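You operate a simulated robot arm through the tools that you are given. There is no shell and no other tool. Be economical: measure what you need, move in short steps, check, and stop when the job is done.

Carry out the task below with a simulated two-armed robot. There is one attempt and no reset: what you move stays moved.

TASK
Stack the grey container in bay K on the teal one beside it, using crane 2.
Fine: keep the red lever at RUN; wind the grab up before each run, and at the end over the container; leave the other containers, the train, the lorry and crane 1 as they are.
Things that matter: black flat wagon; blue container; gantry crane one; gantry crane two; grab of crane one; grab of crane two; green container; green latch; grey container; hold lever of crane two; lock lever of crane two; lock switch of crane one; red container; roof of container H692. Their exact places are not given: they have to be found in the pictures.

Only the result counts: the job must be done as asked and must still hold three seconds after the hand-in. Knocking over, shifting, dropping, spilling or breaking anything else fails it.

THE ROBOT
Two 7-joint arms with two-finger parallel grippers on one trunk, on a base that drives. Base frame: it is fixed to the floor where the robot stands at the start and does not move with it; the origin is under the middle of the robot, x ahead of it, y to its left, z up; the surface under the hand at the start is at about z = 0.76. Readings come in m, degrees, newtons and seconds.
The left shoulder is at the start at [0.07, 0.133, 1.176], the right one opposite. With the tool pointing down near the work surface each hand reaches from about 0.1 to 0.62 m from the robot's upright axis, wherever it stands, measured 20 degrees to its own side. Places, roughly: black flat wagon [1.25, 0, 0.75]; gantry crane one [1.3, 4.2, 1]; gantry crane two [1.1, 0.2, 1]; grab of crane one [1.3, 4.3, 1]; grab of crane two [1.1, 0.2, 1]; green container [1.25, 0.25, 0.75]; green latch [0.8, 4.4, 0.9]; grey container [1.5, 0.25, 0.75]; hold lever of crane two [0.6, -0.2, 0.8]; lock lever of crane two [0.6, -0.1, 0.8]; lock switch of crane one [0.6, 4.5, 0.8]; red container [1.25, 0, 0.75]; roof of container H692 [1.5, 0.4, 0.8]; teal container [1.5, 0.25, 0.75]; trolley of crane one [1.3, 4.3, 1.1]; trolley of crane two [1.1, 0.2, 1.1]. Payload 1.57 kg a hand.
Tool frame (each hand has its own): the origin (TCP) lies between the finger pads and is the grasp point; the fingertips stand 0.03 m ahead of it; z points along the fingers, y is the line along which they close. The gripper opens to 0.08 m. The fingers are 0.017 m wide and 0.012 m thick; the gripper's body (0.04 by 0.082 m) begins 0.08 m behind the TCP.
Orientation is told as [roll, pitch, yaw] about the base's x, y, z axes, in that order, counted from this pose: with the fingers straight down and closing along the base's y, the tool's x points along the base's -x, its y along +y and its z along -z.

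THE INTERFACE
- The arms move only by the tool step_arm. It takes "left_moves", "right_moves" or both (then of equal length, played together; a hand with none holds still); each is a list of rows, each a list of 3 entries, a list of its own where there are three numbers: the opening, from 0 (shut) to 1 (fully open), then the shift along the tool's x, y, z in units of 20 mm (1.0 is 20 mm), then the turn, a rotation vector about the tool's x, y, z in units of 4 degrees (1.0 is 4 degrees). In form: [[claw, [x, y, z], [wx, wy, wz]], ...]. A call has 1 to 10 rows; each row shifts and turns the commanded pose from where the row before left it, along the tool's axes as they then stand. A call with a number of a shift or a turn outside -1 to 1 is refused whole. Each row takes 0.2 s and may step no farther than 0.05 m and 8.6 degrees from the row before; otherwise, or with a gripper value out of range, the whole call is refused. A pose out of reach is approached as far as the arm can. The call stops where the force on the tool passes 40 N (or 10 N more than at its start, if that is more) or the arm is blocked; 0.2 s more then pass. The fingers move at their own pace (about 0.153 m/s each) and stop on an object; they squeeze with about 35 N. The grip force told is the motor's: it shows also when the fingers shut on nothing. Time passes only in rows, and 0.2 s behind the last, so rows that do not move let the fingers close. It gives the time, the measured TCP pose, the force on the tool (base axes), the opening and the grip force at its end, in the units of the frame above (readings bear some noise), with the torque about the TCP (base axes, N m) and any sound that the robot's microphone picked up, and new pictures: "pictures" is both (left out), scene, wrist or none (wrist: the cameras of the hands that moved).
- Cameras (640 x 400 px; columns grow to the right, rows downward): "scene" is now at [0.1247, -0.0237, 1.4064]; the picture's right is [-0.30, -0.95, 0.00], its down [-0.58, 0.19, -0.79] and it looks along [0.75, -0.24, -0.61] (base axes); focal length 262 px, centre (320, 200). "left" rides on the left gripper at [0.072, 0.007, -0.122] in its tool frame; the picture's right is [-0.09, 1.00, 0.00], its down [-0.84, -0.08, -0.54] and it looks along [-0.54, -0.05, 0.84] (tool axes); focal length 238 px, centre (320, 200). "right" rides on the right gripper at [0.072, -0.007, -0.122] in its tool frame; the picture's right is [0.09, 1.00, 0.00], its down [-0.84, 0.08, -0.54] and it looks along [-0.54, 0.05, 0.84] (tool axes); focal length 238 px, centre (320, 200).
- raise_lower(by): slides the trunk up (or, below 0, down) by that many m; the arms and the scene camera ride with it, the base frame stays. It gives what a move gives, with no picture.
- base_move(legs): drives the robot by 1 to 6 legs, each [ahead, left, turn to the left] in m, m and degrees, along the robot's own axes; the way and the turn of a leg run together, so that a leg with both is an arc; at most 1.5 m and 180 degrees a leg. The arms and the cameras ride along, it lands a little off, and it stops where it bumps. It gives what a move gives, and a new picture of the scene camera.
- pan_tilt(pan, tilt): turns the head with the scene camera to pan (to the left, within 86 degrees either way) and tilt (down, from -29 to 69), counted from straight ahead of the robot. It gives what a move gives, and a new picture of the scene camera.
- locate(camera, pixels): for up to 12 pixels [column, row] of the newest picture of that camera ("zoom" is the newest enlarged one), the place [x, y, z] in the base frame of the surface seen there, good to about 0.003 m, but the place of the scene camera against the robot may be out by one fixed shift of up to 0.012 m in any direction. It takes no simulated time.
- enlarge(camera, box): a new picture of the part [left, top, right, bottom] of that camera's present view, enlarged. It takes no simulated time.
- finish_job(): hands the job in; it is judged then, once.

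Work in short steps. Measure before you move; look again where a grasp or a placing could have gone wrong, and mend it. You have 80 turns and 260 pictures in all, those below and enlarged ones among them. Open the grippers and draw the arms clear of the work before you hand the job in, unless the task says otherwise; then end with one line.

The tools are called after "Call:" as a command line: name --argument value ..., lists and objects as JSON in quotes. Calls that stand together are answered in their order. step_arm: Moves the arms, as the interface text tells. Its arguments: {"type":"object","properties":{"left_moves":{"type":"array","items":{"type":"array"}},"right_moves":{"type":"array","items":{"type":"array"}},"pictures":{"type":"string","enum":["both","scene","wrist","none"]}},"required":[]} The other tools are called the same way: raise_lower (by) slides the trunk up or down; base_move (legs) drives the base; pan_tilt (pan, tilt) turns the head that bears the scene camera; locate (camera, pixels) gives the place of the surface under pixels of a picture; enlarge (camera, box) takes an enlarged picture of a part of a camera's view; finish_job () hands the job in.

At the start:

```text
t: 0.0
left_tcp_pos: [0.4983, 0.0603, 1.0714]
left_tcp_rot: [0.0, 0.0, -0.1]
left_contact_force: [0.5, 0.0, 0.7]
left_moment: [0.0, 0.0, 0.0]
left_width: 0.0799
left_grip_force: 0.1
right_tcp_pos: [0.4449, -0.3035, 1.0835]
right_tcp_rot: [0.0, 0.0, 0.0]
right_contact_force: [-0.2, -0.4, -0.1]
right_moment: [0.0, -0.02, 0.05]
right_width: 0.08
right_grip_force: 0.0
trunk travel left (down, up): [-0.75, 0.19]
robot x, y, heading: [0.0007, 0.0017, 0.2]
head pan, tilt: [-17.7, 37.8]
```

scene: 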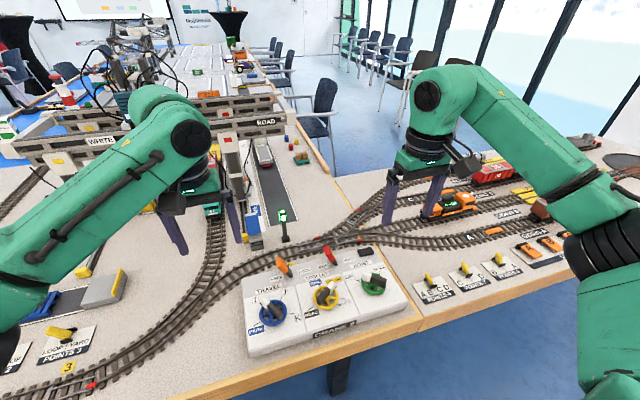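
right: 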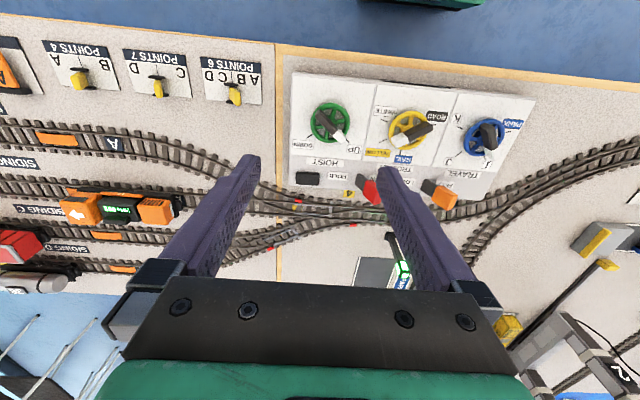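
left: 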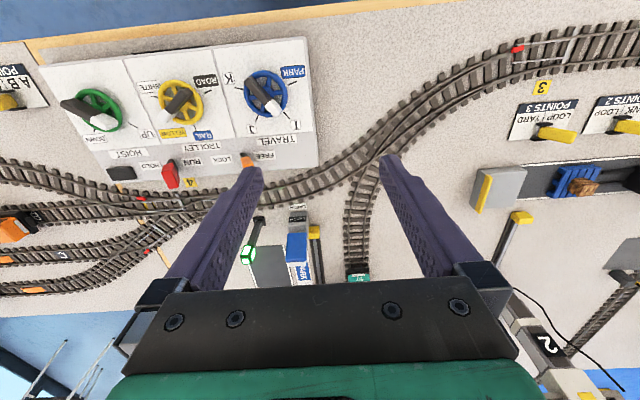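

The panel for crane 2 is at about (325,300) in the scene. I enlarge it and the crane area to read labels.

Call:
enlarge --camera "scene" --box '[230, 230, 430, 355]'

Call:
enlarge --camera "left" --box '[40, 30, 340, 218]'

Call:
pan_tilt --pan 10 --tilt 25

```text
3.20 times, centred on (330, 292) of scene
```

zoom: 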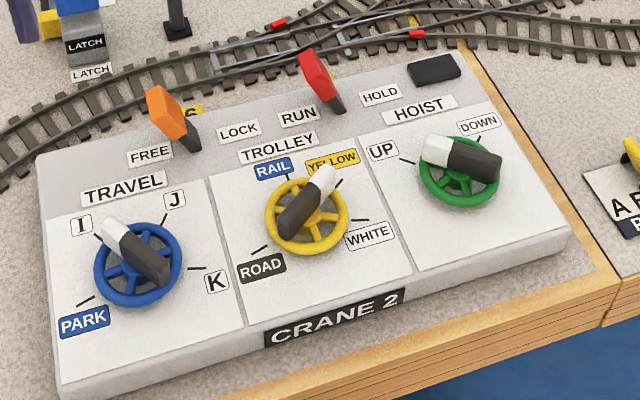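

```text
2.13 times, centred on (190, 124) of left
```

zoom: 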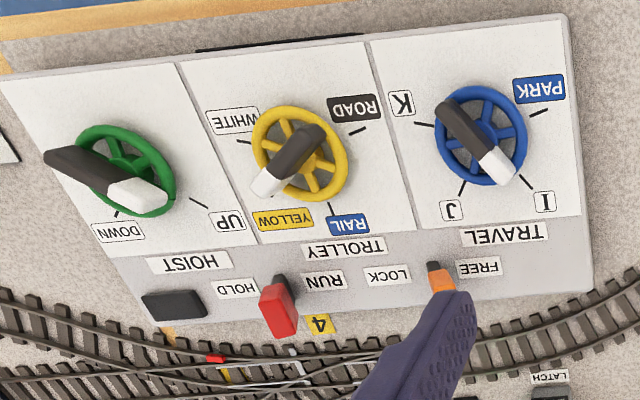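

```text
t: 0.9
left_tcp_pos: [0.4975, 0.0597, 1.072]
left_tcp_rot: [-0.1, -0.1, 0.0]
left_contact_force: [0.0, 0.2, 0.8]
left_moment: [0.01, 0.01, 0.0]
left_width: 0.0797
left_grip_force: 0.0
right_tcp_pos: [0.4454, -0.3044, 1.0839]
right_tcp_rot: [-0.1, 0.0, 0.0]
right_contact_force: [-0.3, -0.2, -0.3]
right_moment: [0.02, 0.0, 0.01]
right_width: 0.08
right_grip_force: 0.0
trunk travel left (down, up): [-0.75, 0.19]
robot x, y, heading: [0.002, 0.0038, 0.1]
head pan, tilt: [10.0, 25.0]
```

scene: 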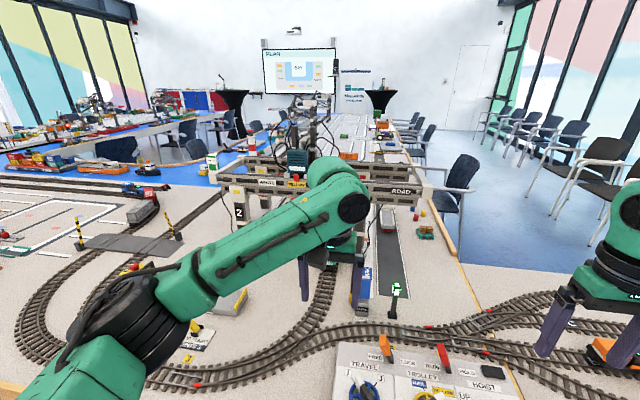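

The crane seems at I / YELLOW / UP / FREE / RUN, but the left arm hides the bays. I raise the trunk a bit and draw the left hand aside and back.

Call:
step_arm --left_moves '[[1, [1, 1, 0], [0, 0, 0]], [1, [1, 1, 0], [0, 0, 0]], [1, [1, 1, 0], [0, 0, 0]], [1, [1, 1, 0], [0, 0, 0]], [1, [1, 1, 0], [0, 0, 0]], [1, [1, 1, 0], [0, 0, 0]], [1, [1, 1, 0], [0, 0, 0]], [1, [1, 1, 0], [0, 0, 0]], [1, [0, 1, 0], [0, 0, 0]], [1, [0, 1, 0], [0, 0, 0]]]' --pictures "none"

Call:
raise_lower --by 0.18

Call:
pan_tilt --pan 5 --tilt 35

```text
t: 3.1
left_tcp_pos: [0.3372, 0.2615, 1.0736]
left_tcp_rot: [0.0, 0.0, -0.1]
left_contact_force: [0.1, 0.4, -0.4]
left_moment: [0.03, -0.01, 0.02]
left_width: 0.0799
left_grip_force: 0.0
right_tcp_pos: [0.4452, -0.3027, 1.0846]
right_tcp_rot: [0.0, 0.0, 0.0]
right_contact_force: [-0.4, 0.3, -0.5]
right_moment: [0.0, 0.02, 0.03]
right_width: 0.0799
right_grip_force: 0.1
trunk travel left (down, up): [-0.75, 0.19]
robot x, y, heading: [0.0029, 0.0027, -0.2]
head pan, tilt: [10.0, 25.0]
```

```text
t: 5.1
left_tcp_pos: [0.3379, 0.2607, 1.2522]
left_tcp_rot: [0.1, 0.0, 0.0]
left_contact_force: [0.3, -0.6, -0.5]
left_moment: [0.01, 0.04, 0.01]
left_width: 0.0797
left_grip_force: 0.1
right_tcp_pos: [0.446, -0.3033, 1.2642]
right_tcp_rot: [0.0, 0.0, 0.0]
right_contact_force: [-0.3, -0.5, 0.7]
right_moment: [-0.03, -0.03, 0.0]
right_width: 0.08
right_grip_force: 0.1
trunk travel left (down, up): [-0.93, 0.01]
robot x, y, heading: [0.0003, -0.0003, 0.1]
head pan, tilt: [10.0, 25.0]
```

```text
t: 5.8
left_tcp_pos: [0.3375, 0.2604, 1.2526]
left_tcp_rot: [0.1, 0.0, 0.1]
left_contact_force: [-0.2, -0.1, 0.7]
left_moment: [0.0, -0.03, 0.04]
left_width: 0.0799
left_grip_force: 0.0
right_tcp_pos: [0.4459, -0.304, 1.2644]
right_tcp_rot: [0.1, 0.0, 0.0]
right_contact_force: [-0.8, -0.2, 0.7]
right_moment: [0.0, 0.0, -0.03]
right_width: 0.0802
right_grip_force: 0.0
trunk travel left (down, up): [-0.93, 0.01]
robot x, y, heading: [-0.0005, 0.0011, 0.1]
head pan, tilt: [5.0, 35.0]
```

scene: 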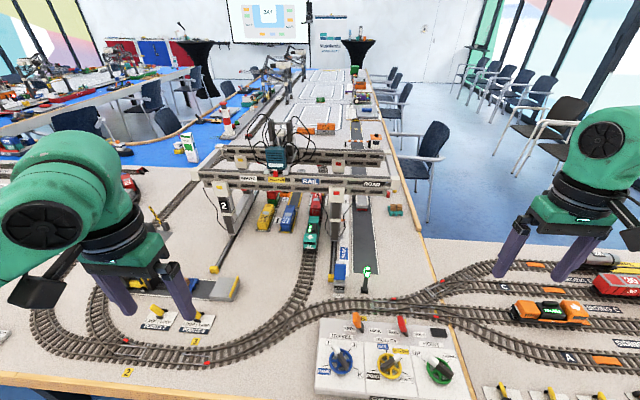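

Now the crane is visible around (300,190). I enlarge the crane and the area beyond it.

Call:
enlarge --camera "scene" --box '[180, 100, 420, 250]'

Call:
enlarge --camera "scene" --box '[240, 80, 400, 180]'

Call:
enlarge --camera "scene" --box '[300, 240, 470, 400]'

```text
2.67 times, centred on (300, 175) of scene
```

zoom: 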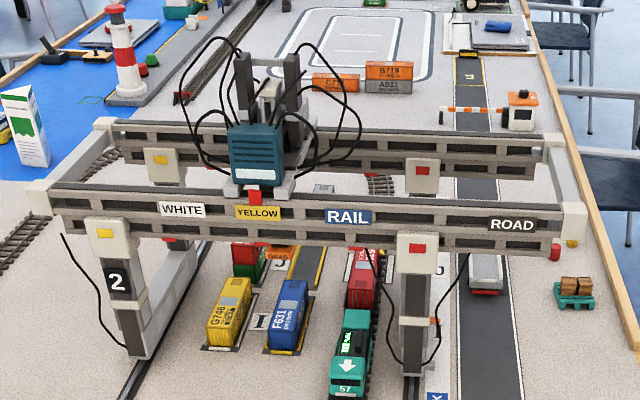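

```text
4.00 times, centred on (320, 130) of scene
```

zoom: 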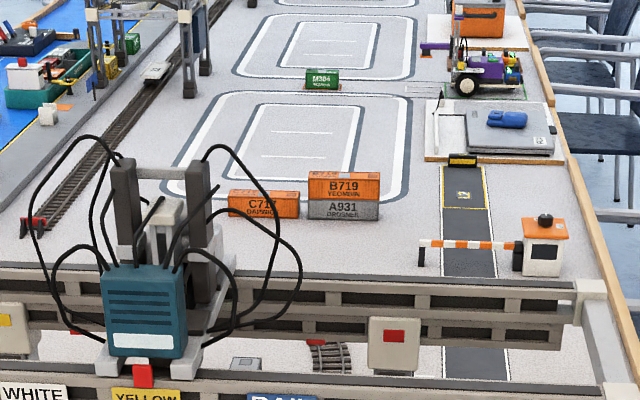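

```text
2.50 times, centred on (385, 320) of scene
```

zoom: 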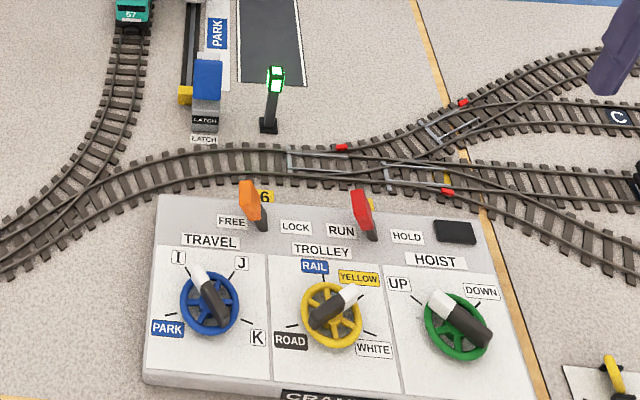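

Beams hide the K bay. I back off and lower the trunk to look under the beams.

Call:
base_move --legs '[[-0.5, 0, 0]]'

Call:
raise_lower --by -0.45

Call:
pan_tilt --pan 5 --tilt 18

```text
t: 8.8
left_tcp_pos: [-0.1641, 0.2608, 1.2523]
left_tcp_rot: [0.0, 0.2, 0.1]
left_contact_force: [-0.6, 0.1, 0.9]
left_moment: [0.02, 0.01, 0.03]
left_width: 0.0799
left_grip_force: 0.1
right_tcp_pos: [-0.0542, -0.3038, 1.2644]
right_tcp_rot: [0.1, 0.1, 0.1]
right_contact_force: [-0.6, -0.5, 0.2]
right_moment: [0.03, 0.02, 0.0]
right_width: 0.0802
right_grip_force: 0.1
trunk travel left (down, up): [-0.93, 0.01]
robot x, y, heading: [-0.502, 0.0008, 0.1]
head pan, tilt: [5.0, 35.0]
```

scene: 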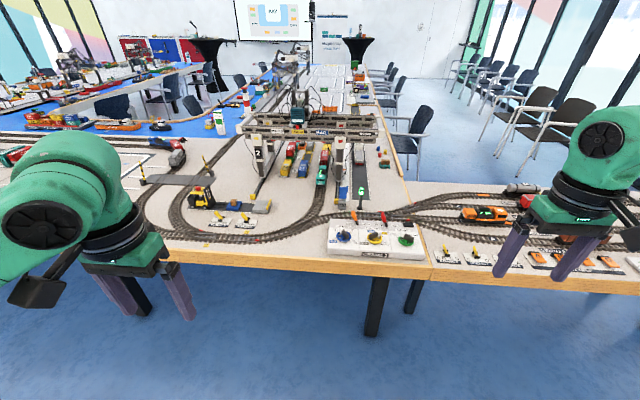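

```text
refused: -0.45 is not a number from -0.4 to 0.4
```

```text
t: 9.6
left_tcp_pos: [-0.1646, 0.2617, 1.2521]
left_tcp_rot: [0.0, 0.0, 0.1]
left_contact_force: [0.1, -0.8, 0.1]
left_moment: [-0.02, -0.01, 0.02]
left_width: 0.0799
left_grip_force: 0.0
right_tcp_pos: [-0.0553, -0.3026, 1.2642]
right_tcp_rot: [0.1, 0.1, 0.1]
right_contact_force: [0.5, -0.3, -0.1]
right_moment: [-0.01, -0.01, -0.02]
right_width: 0.0801
right_grip_force: 0.0
trunk travel left (down, up): [-0.93, 0.01]
robot x, y, heading: [-0.5016, 0.0015, 0.2]
head pan, tilt: [5.0, 18.0]
```

scene: 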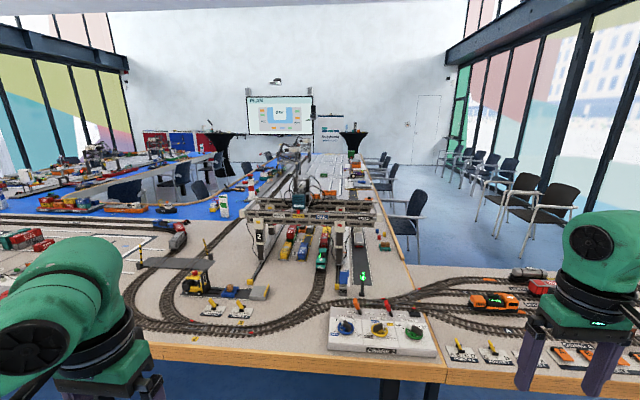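

I lower the trunk by 0.35 for a look under the beams.

Call:
raise_lower --by -0.35

Call:
enlarge --camera "scene" --box '[240, 110, 400, 230]'

```text
t: 13.0
left_tcp_pos: [-0.1659, 0.2606, 0.9017]
left_tcp_rot: [0.0, -0.1, 0.1]
left_contact_force: [-0.1, -0.4, 0.1]
left_moment: [-0.03, 0.01, -0.01]
left_width: 0.0801
left_grip_force: 0.0
right_tcp_pos: [-0.0563, -0.3029, 0.914]
right_tcp_rot: [-0.1, 0.0, 0.2]
right_contact_force: [-0.6, 0.1, -0.5]
right_moment: [-0.01, -0.02, -0.02]
right_width: 0.0801
right_grip_force: 0.2
trunk travel left (down, up): [-0.58, 0.36]
robot x, y, heading: [-0.5031, 0.0006, 0.0]
head pan, tilt: [5.0, 18.0]
```

```text
3.33 times, centred on (320, 170) of scene
```

zoom: 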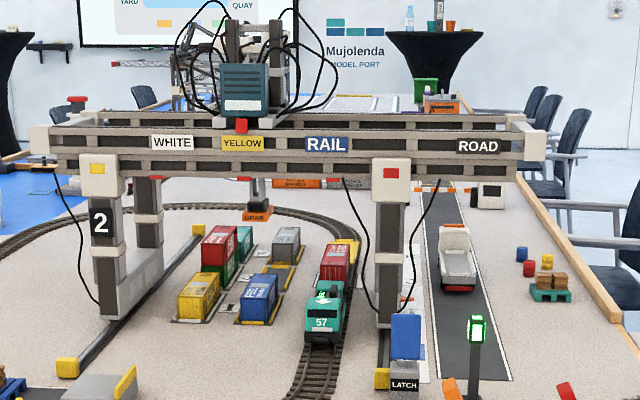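

Call:
enlarge --camera "scene" --box '[275, 155, 335, 195]'

```text
10.00 times, centred on (305, 175) of scene
```

zoom: 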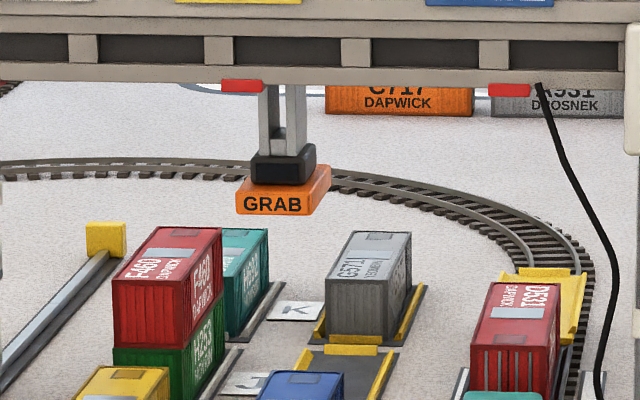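

Grey G571 stands in row YELLOW at K, teal in row WHITE at K; grab hangs over YELLOW/I-ish. I return to the panel with the trunk at its start height and look at the controls.

Call:
raise_lower --by 0.25

Call:
base_move --legs '[[0.5, 0, 0]]'

Call:
pan_tilt --pan -17 --tilt 50

```text
t: 15.6
left_tcp_pos: [-0.1652, 0.2618, 1.1521]
left_tcp_rot: [0.0, 0.0, 0.1]
left_contact_force: [1.1, 0.1, -0.7]
left_moment: [0.02, -0.03, 0.01]
left_width: 0.0801
left_grip_force: 0.1
right_tcp_pos: [-0.0557, -0.3035, 1.1644]
right_tcp_rot: [0.0, 0.0, 0.1]
right_contact_force: [-0.3, 0.8, 0.2]
right_moment: [0.0, -0.02, 0.01]
right_width: 0.0799
right_grip_force: 0.0
trunk travel left (down, up): [-0.83, 0.11]
robot x, y, heading: [-0.5059, 0.0019, 0.1]
head pan, tilt: [5.0, 18.0]
```

```text
t: 18.5
left_tcp_pos: [0.3287, 0.2645, 1.1515]
left_tcp_rot: [0.0, -0.2, 0.3]
left_contact_force: [0.0, 0.2, 0.1]
left_moment: [-0.01, -0.01, 0.01]
left_width: 0.0799
left_grip_force: 0.0
right_tcp_pos: [0.4406, -0.2993, 1.1643]
right_tcp_rot: [0.0, -0.1, 0.3]
right_contact_force: [-0.2, 0.6, 0.2]
right_moment: [-0.03, 0.02, 0.01]
right_width: 0.0799
right_grip_force: 0.0
trunk travel left (down, up): [-0.83, 0.11]
robot x, y, heading: [-0.0043, 0.0053, 0.4]
head pan, tilt: [5.0, 18.0]
```

scene: 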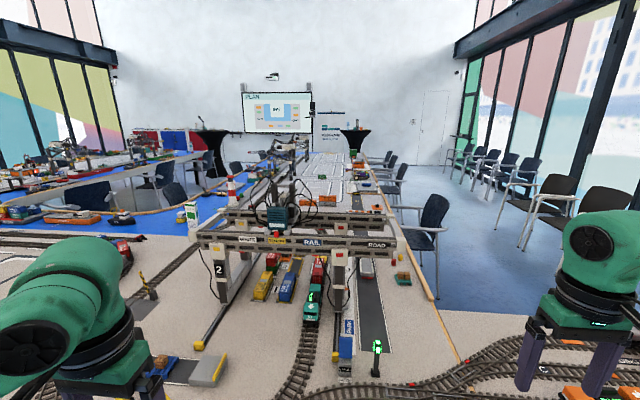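

```text
t: 19.5
left_tcp_pos: [0.3301, 0.2652, 1.1524]
left_tcp_rot: [0.0, 0.0, 0.4]
left_contact_force: [0.2, -0.2, -0.6]
left_moment: [-0.02, 0.0, -0.02]
left_width: 0.0796
left_grip_force: 0.0
right_tcp_pos: [0.4417, -0.2982, 1.163]
right_tcp_rot: [0.0, 0.0, 0.2]
right_contact_force: [-0.4, 0.9, 0.7]
right_moment: [0.0, -0.01, 0.01]
right_width: 0.08
right_grip_force: 0.0
trunk travel left (down, up): [-0.83, 0.11]
robot x, y, heading: [-0.0036, 0.0021, 0.4]
head pan, tilt: [-17.0, 50.0]
```

scene: 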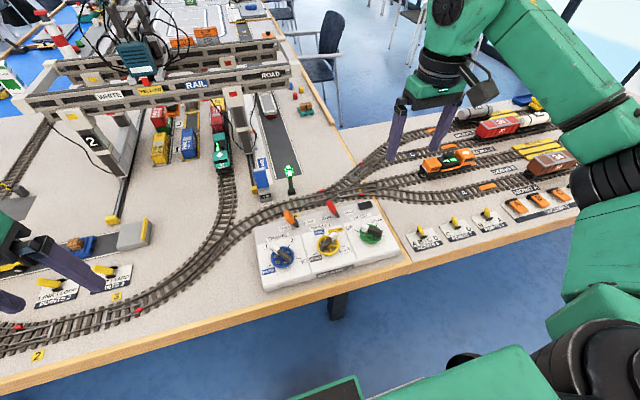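

Controls are visible at (280,257), (328,244), (371,233). I zoom in and measure.

Call:
enlarge --camera "scene" --box '[240, 190, 400, 290]'

```text
4.00 times, centred on (320, 240) of scene
```

zoom: 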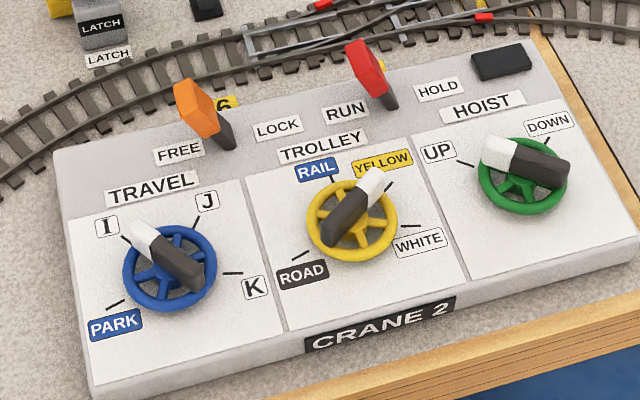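

Call:
locate --camera "zoom" --pixels '[[140, 233], [190, 277], [125, 238], [198, 225], [236, 273], [118, 302], [374, 183], [345, 225], [387, 187], [378, 230], [305, 257], [331, 176]]'

Call:
locate --camera "zoom" --pixels '[[495, 150], [555, 172], [465, 163], [530, 133], [195, 108], [228, 143], [368, 72], [393, 102], [180, 151], [276, 127], [170, 275], [500, 62]]'

```text
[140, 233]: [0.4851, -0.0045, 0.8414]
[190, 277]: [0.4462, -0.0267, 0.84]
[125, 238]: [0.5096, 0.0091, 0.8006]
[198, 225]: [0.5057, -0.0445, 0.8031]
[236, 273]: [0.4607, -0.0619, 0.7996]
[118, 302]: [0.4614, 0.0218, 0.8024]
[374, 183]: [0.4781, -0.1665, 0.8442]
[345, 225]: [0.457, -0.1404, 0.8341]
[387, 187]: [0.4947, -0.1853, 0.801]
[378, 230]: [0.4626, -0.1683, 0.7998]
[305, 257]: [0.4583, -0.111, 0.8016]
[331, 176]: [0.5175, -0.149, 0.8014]
```

```text
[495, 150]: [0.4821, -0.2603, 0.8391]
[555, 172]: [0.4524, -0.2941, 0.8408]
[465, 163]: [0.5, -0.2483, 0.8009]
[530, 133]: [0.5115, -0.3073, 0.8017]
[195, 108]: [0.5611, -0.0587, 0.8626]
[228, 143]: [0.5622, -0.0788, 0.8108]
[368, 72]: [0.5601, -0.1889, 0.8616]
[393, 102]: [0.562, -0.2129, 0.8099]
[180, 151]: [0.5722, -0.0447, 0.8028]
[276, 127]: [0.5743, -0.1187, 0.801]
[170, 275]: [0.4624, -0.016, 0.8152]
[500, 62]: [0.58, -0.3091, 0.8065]
```

Dial centres lie near (0.47, -0.02), (0.467,-0.153), (0.467,-0.28), handle tops near z 0.842. I bring the right hand over the middle of the panel to measure with its own camera (no fixed shift).

Call:
step_arm --right_moves '[[1, [0.3, 1, 0.4], [0, 0, 0]], [1, [0.3, 1, 0.4], [0, 0, 0]], [1, [0.3, 1, 0.4], [0, 0, 0]], [1, [0.3, 1, 0.4], [0, 0, 0]], [1, [0.3, 1, 0.4], [0, 0, 0]], [1, [0.3, 1, 0.4], [0, 0, 0]], [1, [0.3, 1, 0.4], [0, 0, 0]], [1, [0, 0.5, 0.4], [0, 0, 0]]]' --pictures "wrist"

Call:
enlarge --camera "right" --box '[160, 0, 480, 200]'

```text
t: 21.3
left_tcp_pos: [0.3306, 0.2644, 1.1527]
left_tcp_rot: [0.0, 0.0, 0.4]
left_contact_force: [-0.7, 0.2, 0.5]
left_moment: [-0.01, -0.02, -0.05]
left_width: 0.0801
left_grip_force: 0.1
right_tcp_pos: [0.3995, -0.1491, 1.099]
right_tcp_rot: [0.0, 0.1, 0.3]
right_contact_force: [-0.1, 0.2, 0.8]
right_moment: [0.0, -0.01, -0.03]
right_width: 0.0797
right_grip_force: 0.1
trunk travel left (down, up): [-0.83, 0.11]
robot x, y, heading: [-0.0057, 0.0035, 0.1]
head pan, tilt: [-17.0, 50.0]
```

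right: 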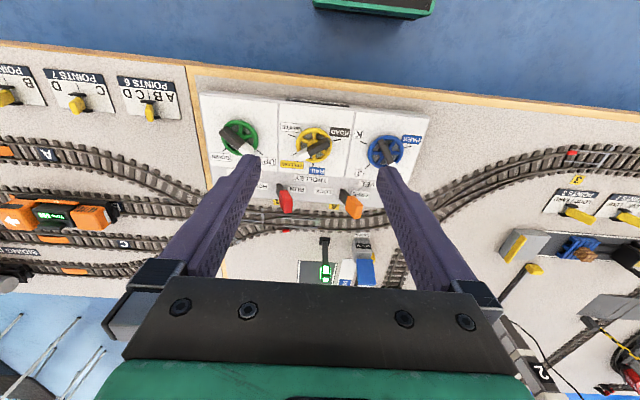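

```text
2.00 times, centred on (320, 100) of right
```

zoom: 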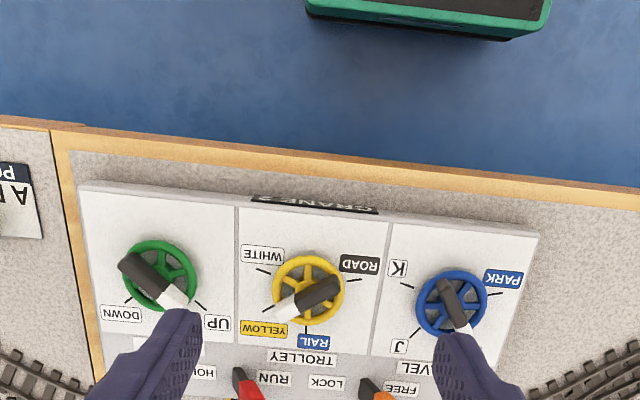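

Wheels are visible; I measure the handle ends, dial ticks and wheel rims with the wrist camera.

Call:
locate --camera "zoom" --pixels '[[447, 287], [461, 318], [328, 283], [285, 312], [130, 266], [173, 298], [452, 272], [451, 336], [308, 255], [305, 323], [160, 243], [519, 288]]'

Call:
locate --camera "zoom" --pixels '[[401, 285], [421, 332], [355, 280], [306, 338], [258, 268], [268, 308], [202, 306], [126, 300], [250, 395], [385, 395], [418, 302], [487, 300]]'

```text
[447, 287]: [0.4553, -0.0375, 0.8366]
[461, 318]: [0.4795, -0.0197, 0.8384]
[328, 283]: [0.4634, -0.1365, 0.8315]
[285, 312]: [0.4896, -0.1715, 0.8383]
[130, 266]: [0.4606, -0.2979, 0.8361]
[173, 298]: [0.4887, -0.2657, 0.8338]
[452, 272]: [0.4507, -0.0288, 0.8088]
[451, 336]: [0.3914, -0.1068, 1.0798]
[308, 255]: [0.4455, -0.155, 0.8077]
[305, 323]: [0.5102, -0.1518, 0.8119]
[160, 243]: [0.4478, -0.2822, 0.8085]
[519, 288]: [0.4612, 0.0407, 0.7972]
```

```text
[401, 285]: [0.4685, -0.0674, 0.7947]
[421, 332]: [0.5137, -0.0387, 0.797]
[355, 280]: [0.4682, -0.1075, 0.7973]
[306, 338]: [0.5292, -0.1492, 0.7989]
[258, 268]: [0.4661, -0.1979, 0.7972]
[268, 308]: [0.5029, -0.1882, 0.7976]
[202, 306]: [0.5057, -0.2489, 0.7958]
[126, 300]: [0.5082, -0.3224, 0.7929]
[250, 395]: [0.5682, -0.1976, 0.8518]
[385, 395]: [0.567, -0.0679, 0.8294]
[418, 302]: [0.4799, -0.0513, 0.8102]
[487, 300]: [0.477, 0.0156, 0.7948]
```

Dial centres from the wrist camera: travel (0.478,-0.020), trolley (0.478,-0.153), hoist (0.478,-0.285); handle tops z≈0.838, rims 0.81. I move over the travel wheel, then turn the hand to match its bar (≈36°).

Call:
step_arm --right_moves '[[1, [-0.3925, 0.643, 0.85], [0, 0, 0]], [1, [-0.3925, 0.643, 0.85], [0, 0, 0]], [1, [-0.3925, 0.643, 0.85], [0, 0, 0]], [1, [-0.3925, 0.643, 0.85], [0, 0, 0]], [1, [-0.3925, 0.643, 0.85], [0, 0, 0]], [1, [-0.3925, 0.643, 0.85], [0, 0, 0]], [1, [-0.3925, 0.643, 0.85], [0, 0, 0]], [1, [-0.3925, 0.643, 0.85], [0, 0, 0]], [1, [-0.3925, 0.643, 0.85], [0, 0, 0]], [1, [-0.3925, 0.643, 0.85], [0, 0, 0]]]' --pictures "none"

Call:
step_arm --right_moves '[[0.6, [0, 0, 0], [0, 0, -1]], [0.6, [0, 0, 0], [0, 0, -1]], [0.6, [0, 0, 0], [0, 0, -1]], [0.6, [0, 0, 0], [0, 0, -1]], [0.6, [0, 0, 0], [0, 0, -1]], [0.6, [0, 0, 0], [0, 0, -1]], [0.6, [0, 0, 0], [0, 0, -1]], [0.6, [0, 0, 0], [0, 0, -1]], [0.6, [0, 0, 0], [0, 0, -1]]]' --pictures "both"

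```text
t: 23.5
left_tcp_pos: [0.3304, 0.2645, 1.1517]
left_tcp_rot: [0.0, 0.0, 0.4]
left_contact_force: [0.7, 0.1, -0.2]
left_moment: [-0.04, 0.0, -0.01]
left_width: 0.0803
left_grip_force: 0.1
right_tcp_pos: [0.4772, -0.0195, 0.9288]
right_tcp_rot: [0.0, 0.1, 0.4]
right_contact_force: [-0.1, 0.4, 0.0]
right_moment: [-0.03, 0.01, -0.01]
right_width: 0.0799
right_grip_force: 0.0
trunk travel left (down, up): [-0.83, 0.11]
robot x, y, heading: [-0.0055, -0.004, 0.4]
head pan, tilt: [-17.0, 50.0]
```

```text
t: 25.5
left_tcp_pos: [0.3297, 0.2637, 1.1516]
left_tcp_rot: [0.0, -0.1, 0.4]
left_contact_force: [0.4, 0.8, -0.4]
left_moment: [0.0, -0.05, -0.01]
left_width: 0.0801
left_grip_force: 0.1
right_tcp_pos: [0.4773, -0.0194, 0.9301]
right_tcp_rot: [0.1, -0.1, 36.4]
right_contact_force: [0.3, 0.7, 0.0]
right_moment: [0.0, 0.01, 0.01]
right_width: 0.0479
right_grip_force: 0.0
trunk travel left (down, up): [-0.83, 0.11]
robot x, y, heading: [-0.0031, -0.0003, 0.3]
head pan, tilt: [-17.0, 50.0]
```

scene: 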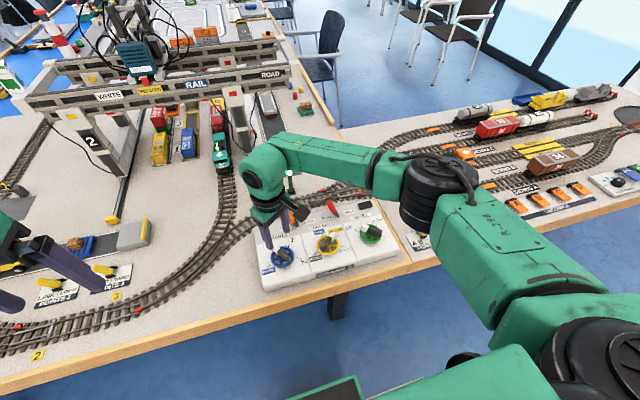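
right: 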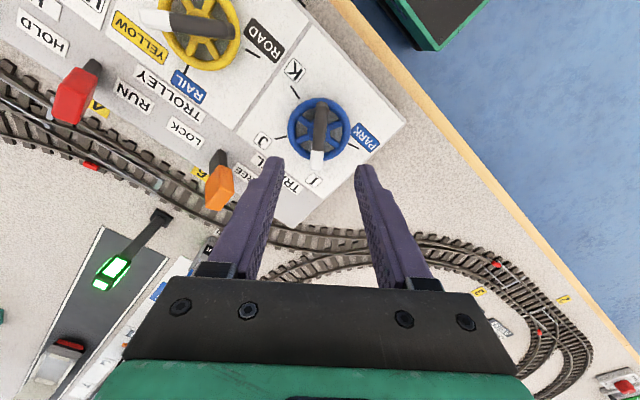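

The bar sits vertical between the fingers in the wrist view. I descend to z 0.848 and close.

Call:
step_arm --right_moves '[[0.6, [0, 0, 0.82], [0, 0, 0]], [0.6, [0, 0, 0.82], [0, 0, 0]], [0.6, [0, 0, 0.82], [0, 0, 0]], [0.6, [0, 0, 0.82], [0, 0, 0]], [0.6, [0, 0, 0.82], [0, 0, 0]], [0.6, [0, 0, 0], [0, 0, 0]], [0, [0, 0, 0], [0, 0, 0]], [0, [0, 0, 0], [0, 0, 0]], [0, [0, 0, 0], [0, 0, 0]]]' --pictures "wrist"

```text
t: 27.5
left_tcp_pos: [0.332, 0.2649, 1.1531]
left_tcp_rot: [0.1, 0.0, 0.4]
left_contact_force: [-0.2, 0.7, -0.2]
left_moment: [0.0, -0.02, 0.0]
left_width: 0.0799
left_grip_force: 0.1
right_tcp_pos: [0.4765, -0.0205, 0.8715]
right_tcp_rot: [-0.1, 0.1, 36.3]
right_contact_force: [0.0, 0.1, 0.0]
right_moment: [-0.02, 0.0, -0.01]
right_width: 0.0
right_grip_force: 21.2
right hand out of reach, approached as far as the arm can: row 4, 5
trunk travel left (down, up): [-0.83, 0.11]
robot x, y, heading: [-0.0048, 0.0004, 0.4]
head pan, tilt: [-17.0, 50.0]
```

right: 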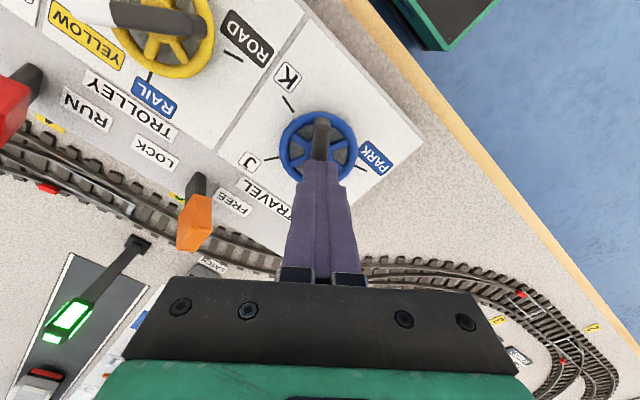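

Out of reach by a little, since the trunk is 0.08 above its start. I open, rise, and lower the trunk by 0.1.

Call:
step_arm --right_moves '[[0.6, [0, 0, -1], [0, 0, 0]], [0.6, [0, 0, -1], [0, 0, 0]], [0.6, [0, 0, -1], [0, 0, 0]], [0.6, [0, 0, -1], [0, 0, 0]], [0.6, [0, 0, -1], [0, 0, 0]]]' --pictures "none"

Call:
raise_lower --by -0.1

Call:
step_arm --right_moves '[[0.6, [0, 0, 0], [0, 0, 0]]]' --pictures "wrist"

```text
t: 28.7
left_tcp_pos: [0.3306, 0.2642, 1.1518]
left_tcp_rot: [-0.1, 0.0, 0.4]
left_contact_force: [0.3, 0.1, -0.2]
left_moment: [0.02, -0.01, -0.01]
left_width: 0.0799
left_grip_force: 0.1
right_tcp_pos: [0.4747, -0.0195, 0.9729]
right_tcp_rot: [-0.1, 0.0, 36.3]
right_contact_force: [1.3, 0.1, -1.0]
right_moment: [-0.01, -0.01, 0.01]
right_width: 0.0479
right_grip_force: 0.0
trunk travel left (down, up): [-0.83, 0.11]
robot x, y, heading: [-0.007, 0.0015, 0.2]
head pan, tilt: [-17.0, 50.0]
```

```text
t: 30.0
left_tcp_pos: [0.3303, 0.2642, 1.0532]
left_tcp_rot: [0.0, 0.0, 0.4]
left_contact_force: [0.7, 0.2, -0.2]
left_moment: [-0.02, 0.0, -0.01]
left_width: 0.0799
left_grip_force: 0.1
right_tcp_pos: [0.4764, -0.0202, 0.8729]
right_tcp_rot: [0.0, 0.1, 36.2]
right_contact_force: [-0.3, 0.5, 0.5]
right_moment: [-0.01, 0.02, 0.0]
right_width: 0.0483
right_grip_force: 0.2
trunk travel left (down, up): [-0.73, 0.21]
robot x, y, heading: [-0.0082, -0.0013, 0.2]
head pan, tilt: [-17.0, 50.0]
```

```text
t: 30.4
left_tcp_pos: [0.3305, 0.2634, 1.0524]
left_tcp_rot: [0.0, 0.0, 0.4]
left_contact_force: [0.4, -0.3, 0.2]
left_moment: [-0.01, 0.0, -0.02]
left_width: 0.0798
left_grip_force: 0.1
right_tcp_pos: [0.4754, -0.02, 0.8726]
right_tcp_rot: [0.0, 0.0, 36.3]
right_contact_force: [-0.1, -0.2, 0.2]
right_moment: [-0.01, -0.01, -0.02]
right_width: 0.0483
right_grip_force: 0.0
trunk travel left (down, up): [-0.73, 0.21]
robot x, y, heading: [-0.0091, 0.0029, 0.4]
head pan, tilt: [-17.0, 50.0]
```

right: 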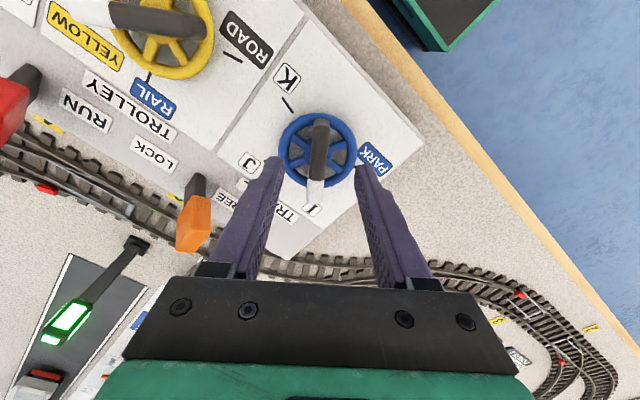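

Aligned with the bar at (318,150). Descend 25 mm and close.

Call:
step_arm --right_moves '[[0.6, [0, 0, 0.6], [0, 0, 0]], [0.6, [0, 0, 0.6], [0, 0, 0]], [0.6, [0, 0, 0], [0, 0, 0]], [0, [0, 0, 0], [0, 0, 0]], [0, [0, 0, 0], [0, 0, 0]], [0, [0, 0, 0], [0, 0, 0]]]' --pictures "wrist"

```text
t: 31.8
left_tcp_pos: [0.3322, 0.2632, 1.0517]
left_tcp_rot: [0.1, 0.0, 0.3]
left_contact_force: [0.6, 0.3, -0.1]
left_moment: [0.02, -0.02, 0.02]
left_width: 0.0798
left_grip_force: 0.1
right_tcp_pos: [0.4768, -0.0215, 0.8487]
right_tcp_rot: [0.0, 0.0, 36.3]
right_contact_force: [3.5, -3.7, 1.6]
right_moment: [-0.14, -0.05, -0.04]
right_width: 0.0119
right_grip_force: 28.9
trunk travel left (down, up): [-0.73, 0.21]
robot x, y, heading: [-0.0084, 0.0039, 0.5]
head pan, tilt: [-17.0, 50.0]
```

right: 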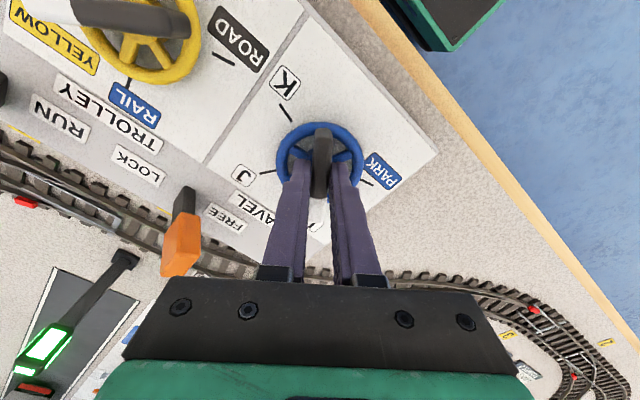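

Bar gripped (12 mm). I turn it 20° clockwise (towards J) as a trial and watch the crane.

Call:
step_arm --right_moves '[[0, [0, 0, 0], [0, 0, 1]], [0, [0, 0, 0], [0, 0, 1]], [0, [0, 0, 0], [0, 0, 1]], [0, [0, 0, 0], [0, 0, 1]], [0, [0, 0, 0], [0, 0, 1]]]' --pictures "both"

```text
t: 33.0
left_tcp_pos: [0.3316, 0.2644, 1.0523]
left_tcp_rot: [0.1, 0.1, 0.4]
left_contact_force: [0.4, 0.3, -0.4]
left_moment: [-0.04, -0.01, 0.01]
left_width: 0.08
left_grip_force: 0.0
right_tcp_pos: [0.4759, -0.0208, 0.848]
right_tcp_rot: [-0.1, 0.0, 16.3]
right_contact_force: [2.7, -1.8, -1.7]
right_moment: [-0.01, -0.44, -0.01]
right_width: 0.0119
right_grip_force: 28.7
trunk travel left (down, up): [-0.73, 0.21]
robot x, y, heading: [-0.0062, 0.0019, 0.5]
head pan, tilt: [-17.0, 50.0]
```

scene: 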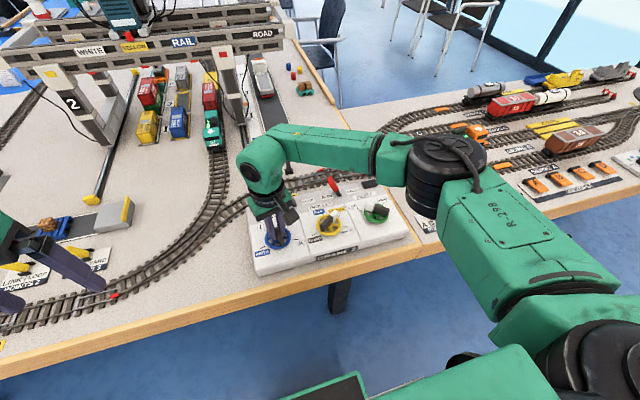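
right: 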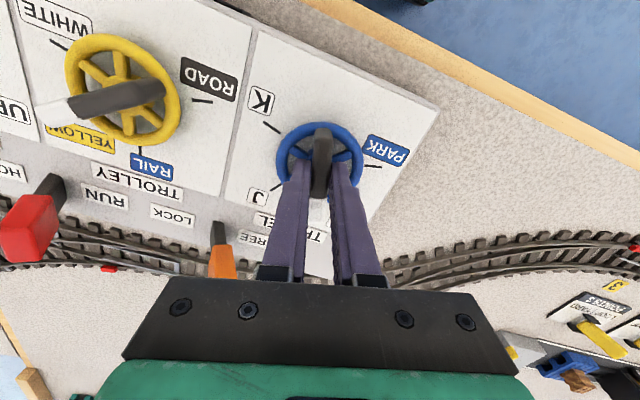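

The wheel turns and the crane travels. I keep turning towards K and tilt the head up to watch the crane.

Call:
step_arm --right_moves '[[0, [0, 0, 0], [0, 0, 1]], [0, [0, 0, 0], [0, 0, 1]], [0, [0, 0, 0], [0, 0, 1]], [0, [0, 0, 0], [0, 0, 1]], [0, [0, 0, 0], [0, 0, 1]], [0, [0, 0, 0], [0, 0, 1]], [0, [0, 0, 0], [0, 0, 1]], [0, [0, 0, 0], [0, 0, 1]], [0, [0, 0, 0], [0, 0, 1]], [0, [0, 0, 0], [0, 0, 1]]]' --pictures "wrist"

Call:
pan_tilt --pan 0 --tilt 32

```text
t: 35.2
left_tcp_pos: [0.3307, 0.2658, 1.0516]
left_tcp_rot: [-0.2, 0.1, 0.3]
left_contact_force: [0.2, -0.5, 0.1]
left_moment: [-0.06, -0.02, 0.0]
left_width: 0.08
left_grip_force: 0.1
right_tcp_pos: [0.4771, -0.0186, 0.8474]
right_tcp_rot: [-0.1, 0.0, -23.7]
right_contact_force: [1.4, 7.5, -3.3]
right_moment: [0.34, 0.03, -0.04]
right_width: 0.0119
right_grip_force: 29.7
trunk travel left (down, up): [-0.73, 0.21]
robot x, y, heading: [-0.0034, 0.0035, 0.3]
head pan, tilt: [-17.0, 50.0]
```

right: 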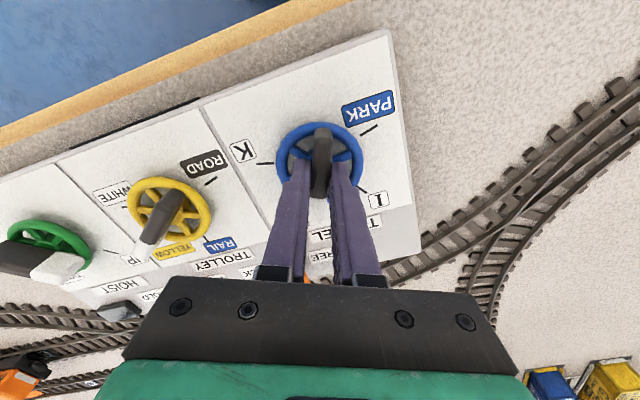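

```text
t: 36.0
left_tcp_pos: [0.3303, 0.2654, 1.0513]
left_tcp_rot: [-0.2, 0.1, 0.4]
left_contact_force: [0.8, -0.2, 0.0]
left_moment: [0.02, -0.02, 0.01]
left_width: 0.08
left_grip_force: 0.1
right_tcp_pos: [0.4772, -0.0183, 0.8482]
right_tcp_rot: [-0.2, 0.0, -23.6]
right_contact_force: [2.3, 8.5, -1.9]
right_moment: [0.6, 0.66, 0.03]
right_width: 0.0119
right_grip_force: 29.0
trunk travel left (down, up): [-0.73, 0.21]
robot x, y, heading: [-0.0112, 0.0032, 0.5]
head pan, tilt: [0.0, 32.0]
```

scene: 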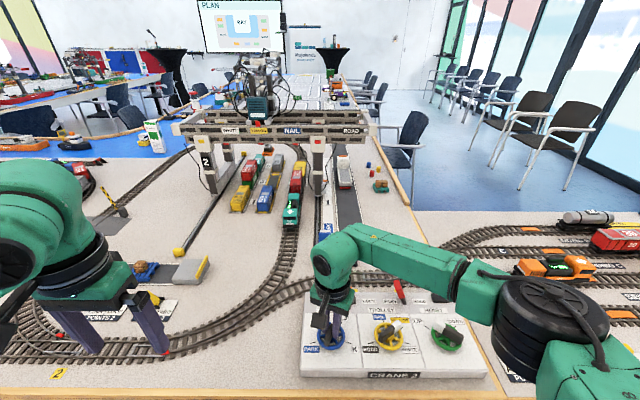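

Crane is near J, heading to K. I continue turning 40°, then on.

Call:
step_arm --right_moves '[[0, [0, 0, 0], [0, 0, 1]], [0, [0, 0, 0], [0, 0, 1]], [0, [0, 0, 0], [0, 0, 1]], [0, [0, 0, 0], [0, 0, 1]], [0, [0, 0, 0], [0, 0, 1]], [0, [0, 0, 0], [0, 0, 1]], [0, [0, 0, 0], [0, 0, 1]], [0, [0, 0, 0], [0, 0, 1]], [0, [0, 0, 0], [0, 0, 1]], [0, [0, 0, 0], [0, 0, 1]]]' --pictures "wrist"

Call:
step_arm --right_moves '[[0, [0, 0, 0], [0, 0, 1]], [0, [0, 0, 0], [0, 0, 1]], [0, [0, 0, 0], [0, 0, 1]], [0, [0, 0, 0], [0, 0, 1]], [0, [0, 0, 0], [0, 0, 1]], [0, [0, 0, 0], [0, 0, 1]], [0, [0, 0, 0], [0, 0, 1]]]' --pictures "both"

```text
t: 38.2
left_tcp_pos: [0.3327, 0.2684, 1.0515]
left_tcp_rot: [-0.3, 0.0, 0.4]
left_contact_force: [-0.6, 0.1, -0.2]
left_moment: [0.02, 0.02, -0.02]
left_width: 0.0799
left_grip_force: 0.0
right_tcp_pos: [0.4776, -0.0174, 0.8469]
right_tcp_rot: [0.0, 0.0, -63.7]
right_contact_force: [11.0, 16.6, 4.6]
right_moment: [0.6, 0.02, 0.07]
right_width: 0.012
right_grip_force: 29.1
trunk travel left (down, up): [-0.73, 0.21]
robot x, y, heading: [-0.0082, 0.0018, 0.3]
head pan, tilt: [0.0, 32.0]
```

right: 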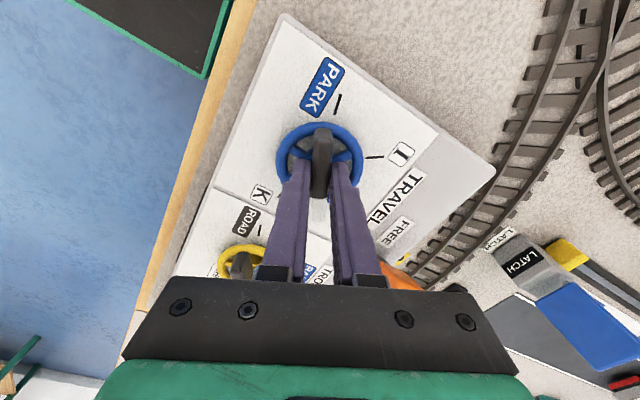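

```text
t: 39.8
left_tcp_pos: [0.3325, 0.2679, 1.0517]
left_tcp_rot: [-0.2, 0.1, 0.4]
left_contact_force: [-0.6, -0.6, -0.6]
left_moment: [0.03, 0.01, -0.04]
left_width: 0.0798
left_grip_force: 0.1
right_tcp_pos: [0.4805, -0.0171, 0.8482]
right_tcp_rot: [0.0, 0.0, -91.9]
right_contact_force: [22.3, 14.3, 12.1]
right_moment: [-0.21, -0.23, 0.06]
right_width: 0.0117
right_grip_force: 28.8
trunk travel left (down, up): [-0.73, 0.21]
robot x, y, heading: [-0.0031, 0.0039, 0.2]
head pan, tilt: [0.0, 32.0]
```

scene: 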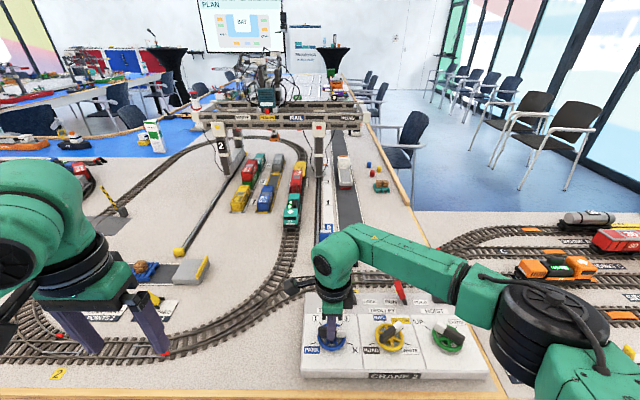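
right: 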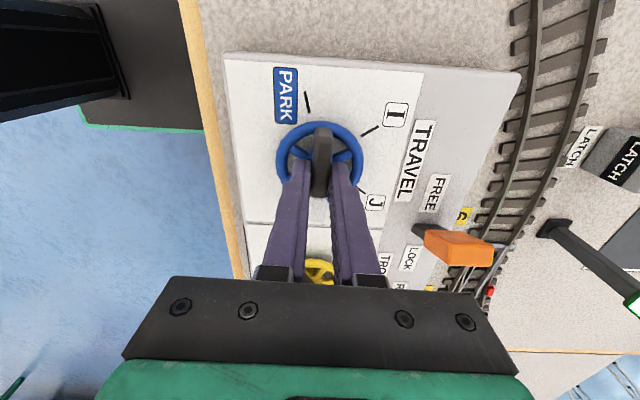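

Nearly at K (yaw -92°, target about -104°). Side force suggests the axis lies a few mm towards +x,+y, so I nudge and finish the turn.

Call:
step_arm --right_moves '[[0, [0.1, 0.15, 0], [0, 0, 1]], [0, [0, 0, 0], [0, 0, 1]], [0, [0, 0, 0], [0, 0, 0.8]], [0, [0, 0, 0], [0, 0, 0]]]' --pictures "both"

Call:
enlarge --camera "scene" --box '[180, 70, 380, 230]'

```text
t: 40.8
left_tcp_pos: [0.3316, 0.267, 1.0517]
left_tcp_rot: [-0.1, 0.1, 0.4]
left_contact_force: [0.2, -0.8, 0.0]
left_moment: [0.0, -0.02, 0.02]
left_width: 0.08
left_grip_force: 0.1
right_tcp_pos: [0.4806, -0.018, 0.8477]
right_tcp_rot: [0.0, -0.2, -102.9]
right_contact_force: [11.6, 7.1, 9.9]
right_moment: [0.84, -0.44, -0.06]
right_width: 0.0119
right_grip_force: 29.5
trunk travel left (down, up): [-0.73, 0.21]
robot x, y, heading: [-0.0056, 0.0025, 0.0]
head pan, tilt: [0.0, 32.0]
```

scene: 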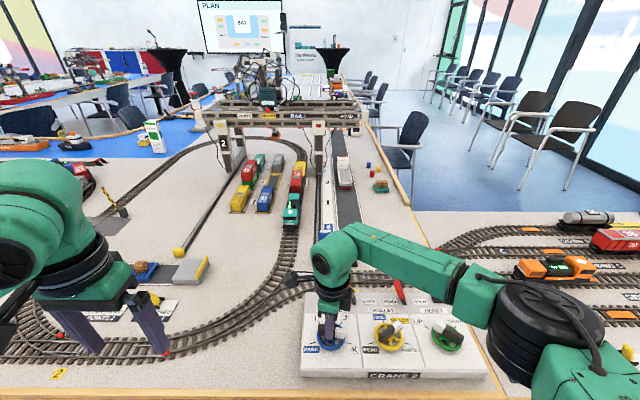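
right: 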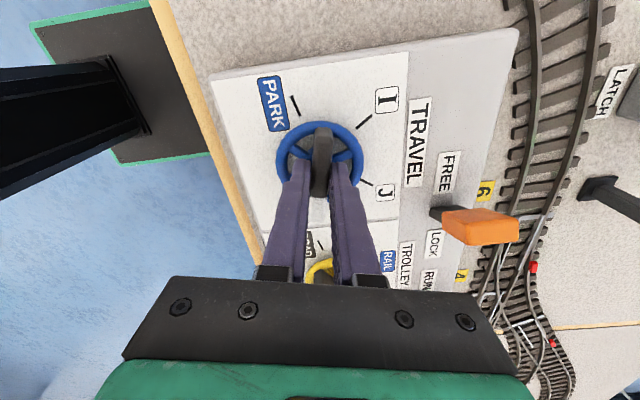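

```text
2.50 times, centred on (280, 150) of scene
```

zoom: 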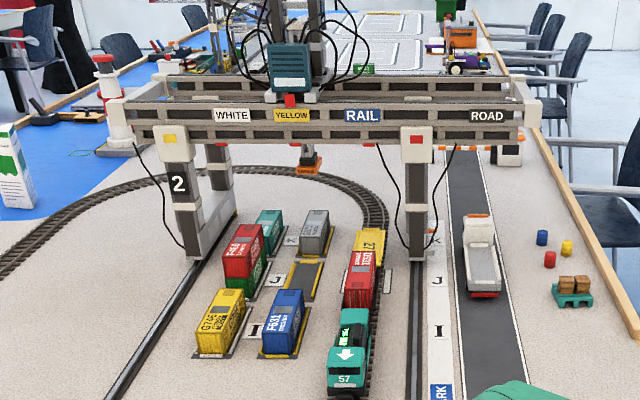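

I measure the grab against the grey container's roof.

Call:
enlarge --camera "scene" --box '[250, 120, 350, 190]'

```text
5.71 times, centred on (300, 155) of scene
```

zoom: 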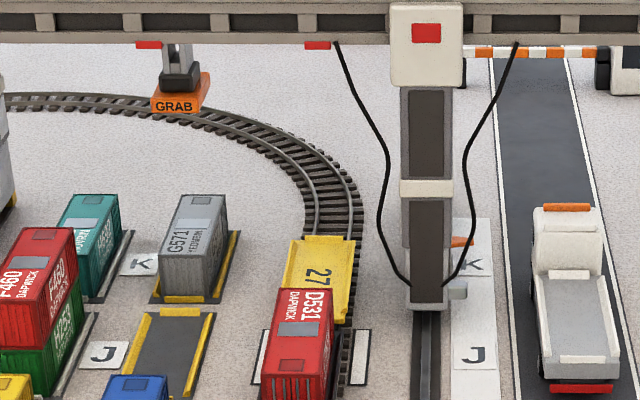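

Call:
locate --camera "zoom" --pixels '[[152, 108], [195, 110], [209, 95], [207, 73], [180, 90], [170, 245], [214, 248], [226, 198], [184, 197], [205, 200], [88, 205], [475, 262]]'

Call:
locate --camera "zoom" --pixels '[[174, 92], [173, 106], [68, 242], [112, 196], [78, 196], [105, 240], [185, 298], [178, 50]]'

```text
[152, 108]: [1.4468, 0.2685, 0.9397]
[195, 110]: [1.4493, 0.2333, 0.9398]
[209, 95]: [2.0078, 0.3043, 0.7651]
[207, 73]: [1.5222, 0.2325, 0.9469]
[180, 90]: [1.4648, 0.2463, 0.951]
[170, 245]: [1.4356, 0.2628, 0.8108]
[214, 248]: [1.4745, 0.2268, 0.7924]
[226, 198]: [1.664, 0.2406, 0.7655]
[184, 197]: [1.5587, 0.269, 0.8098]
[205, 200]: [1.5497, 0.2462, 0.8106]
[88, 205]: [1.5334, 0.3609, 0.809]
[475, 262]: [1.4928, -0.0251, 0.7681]
```

```text
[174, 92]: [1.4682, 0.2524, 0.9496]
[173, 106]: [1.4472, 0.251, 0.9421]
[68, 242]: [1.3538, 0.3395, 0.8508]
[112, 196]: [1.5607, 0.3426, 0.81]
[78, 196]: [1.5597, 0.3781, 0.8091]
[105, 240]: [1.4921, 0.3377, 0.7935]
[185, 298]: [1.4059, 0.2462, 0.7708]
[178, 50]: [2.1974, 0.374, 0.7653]
```

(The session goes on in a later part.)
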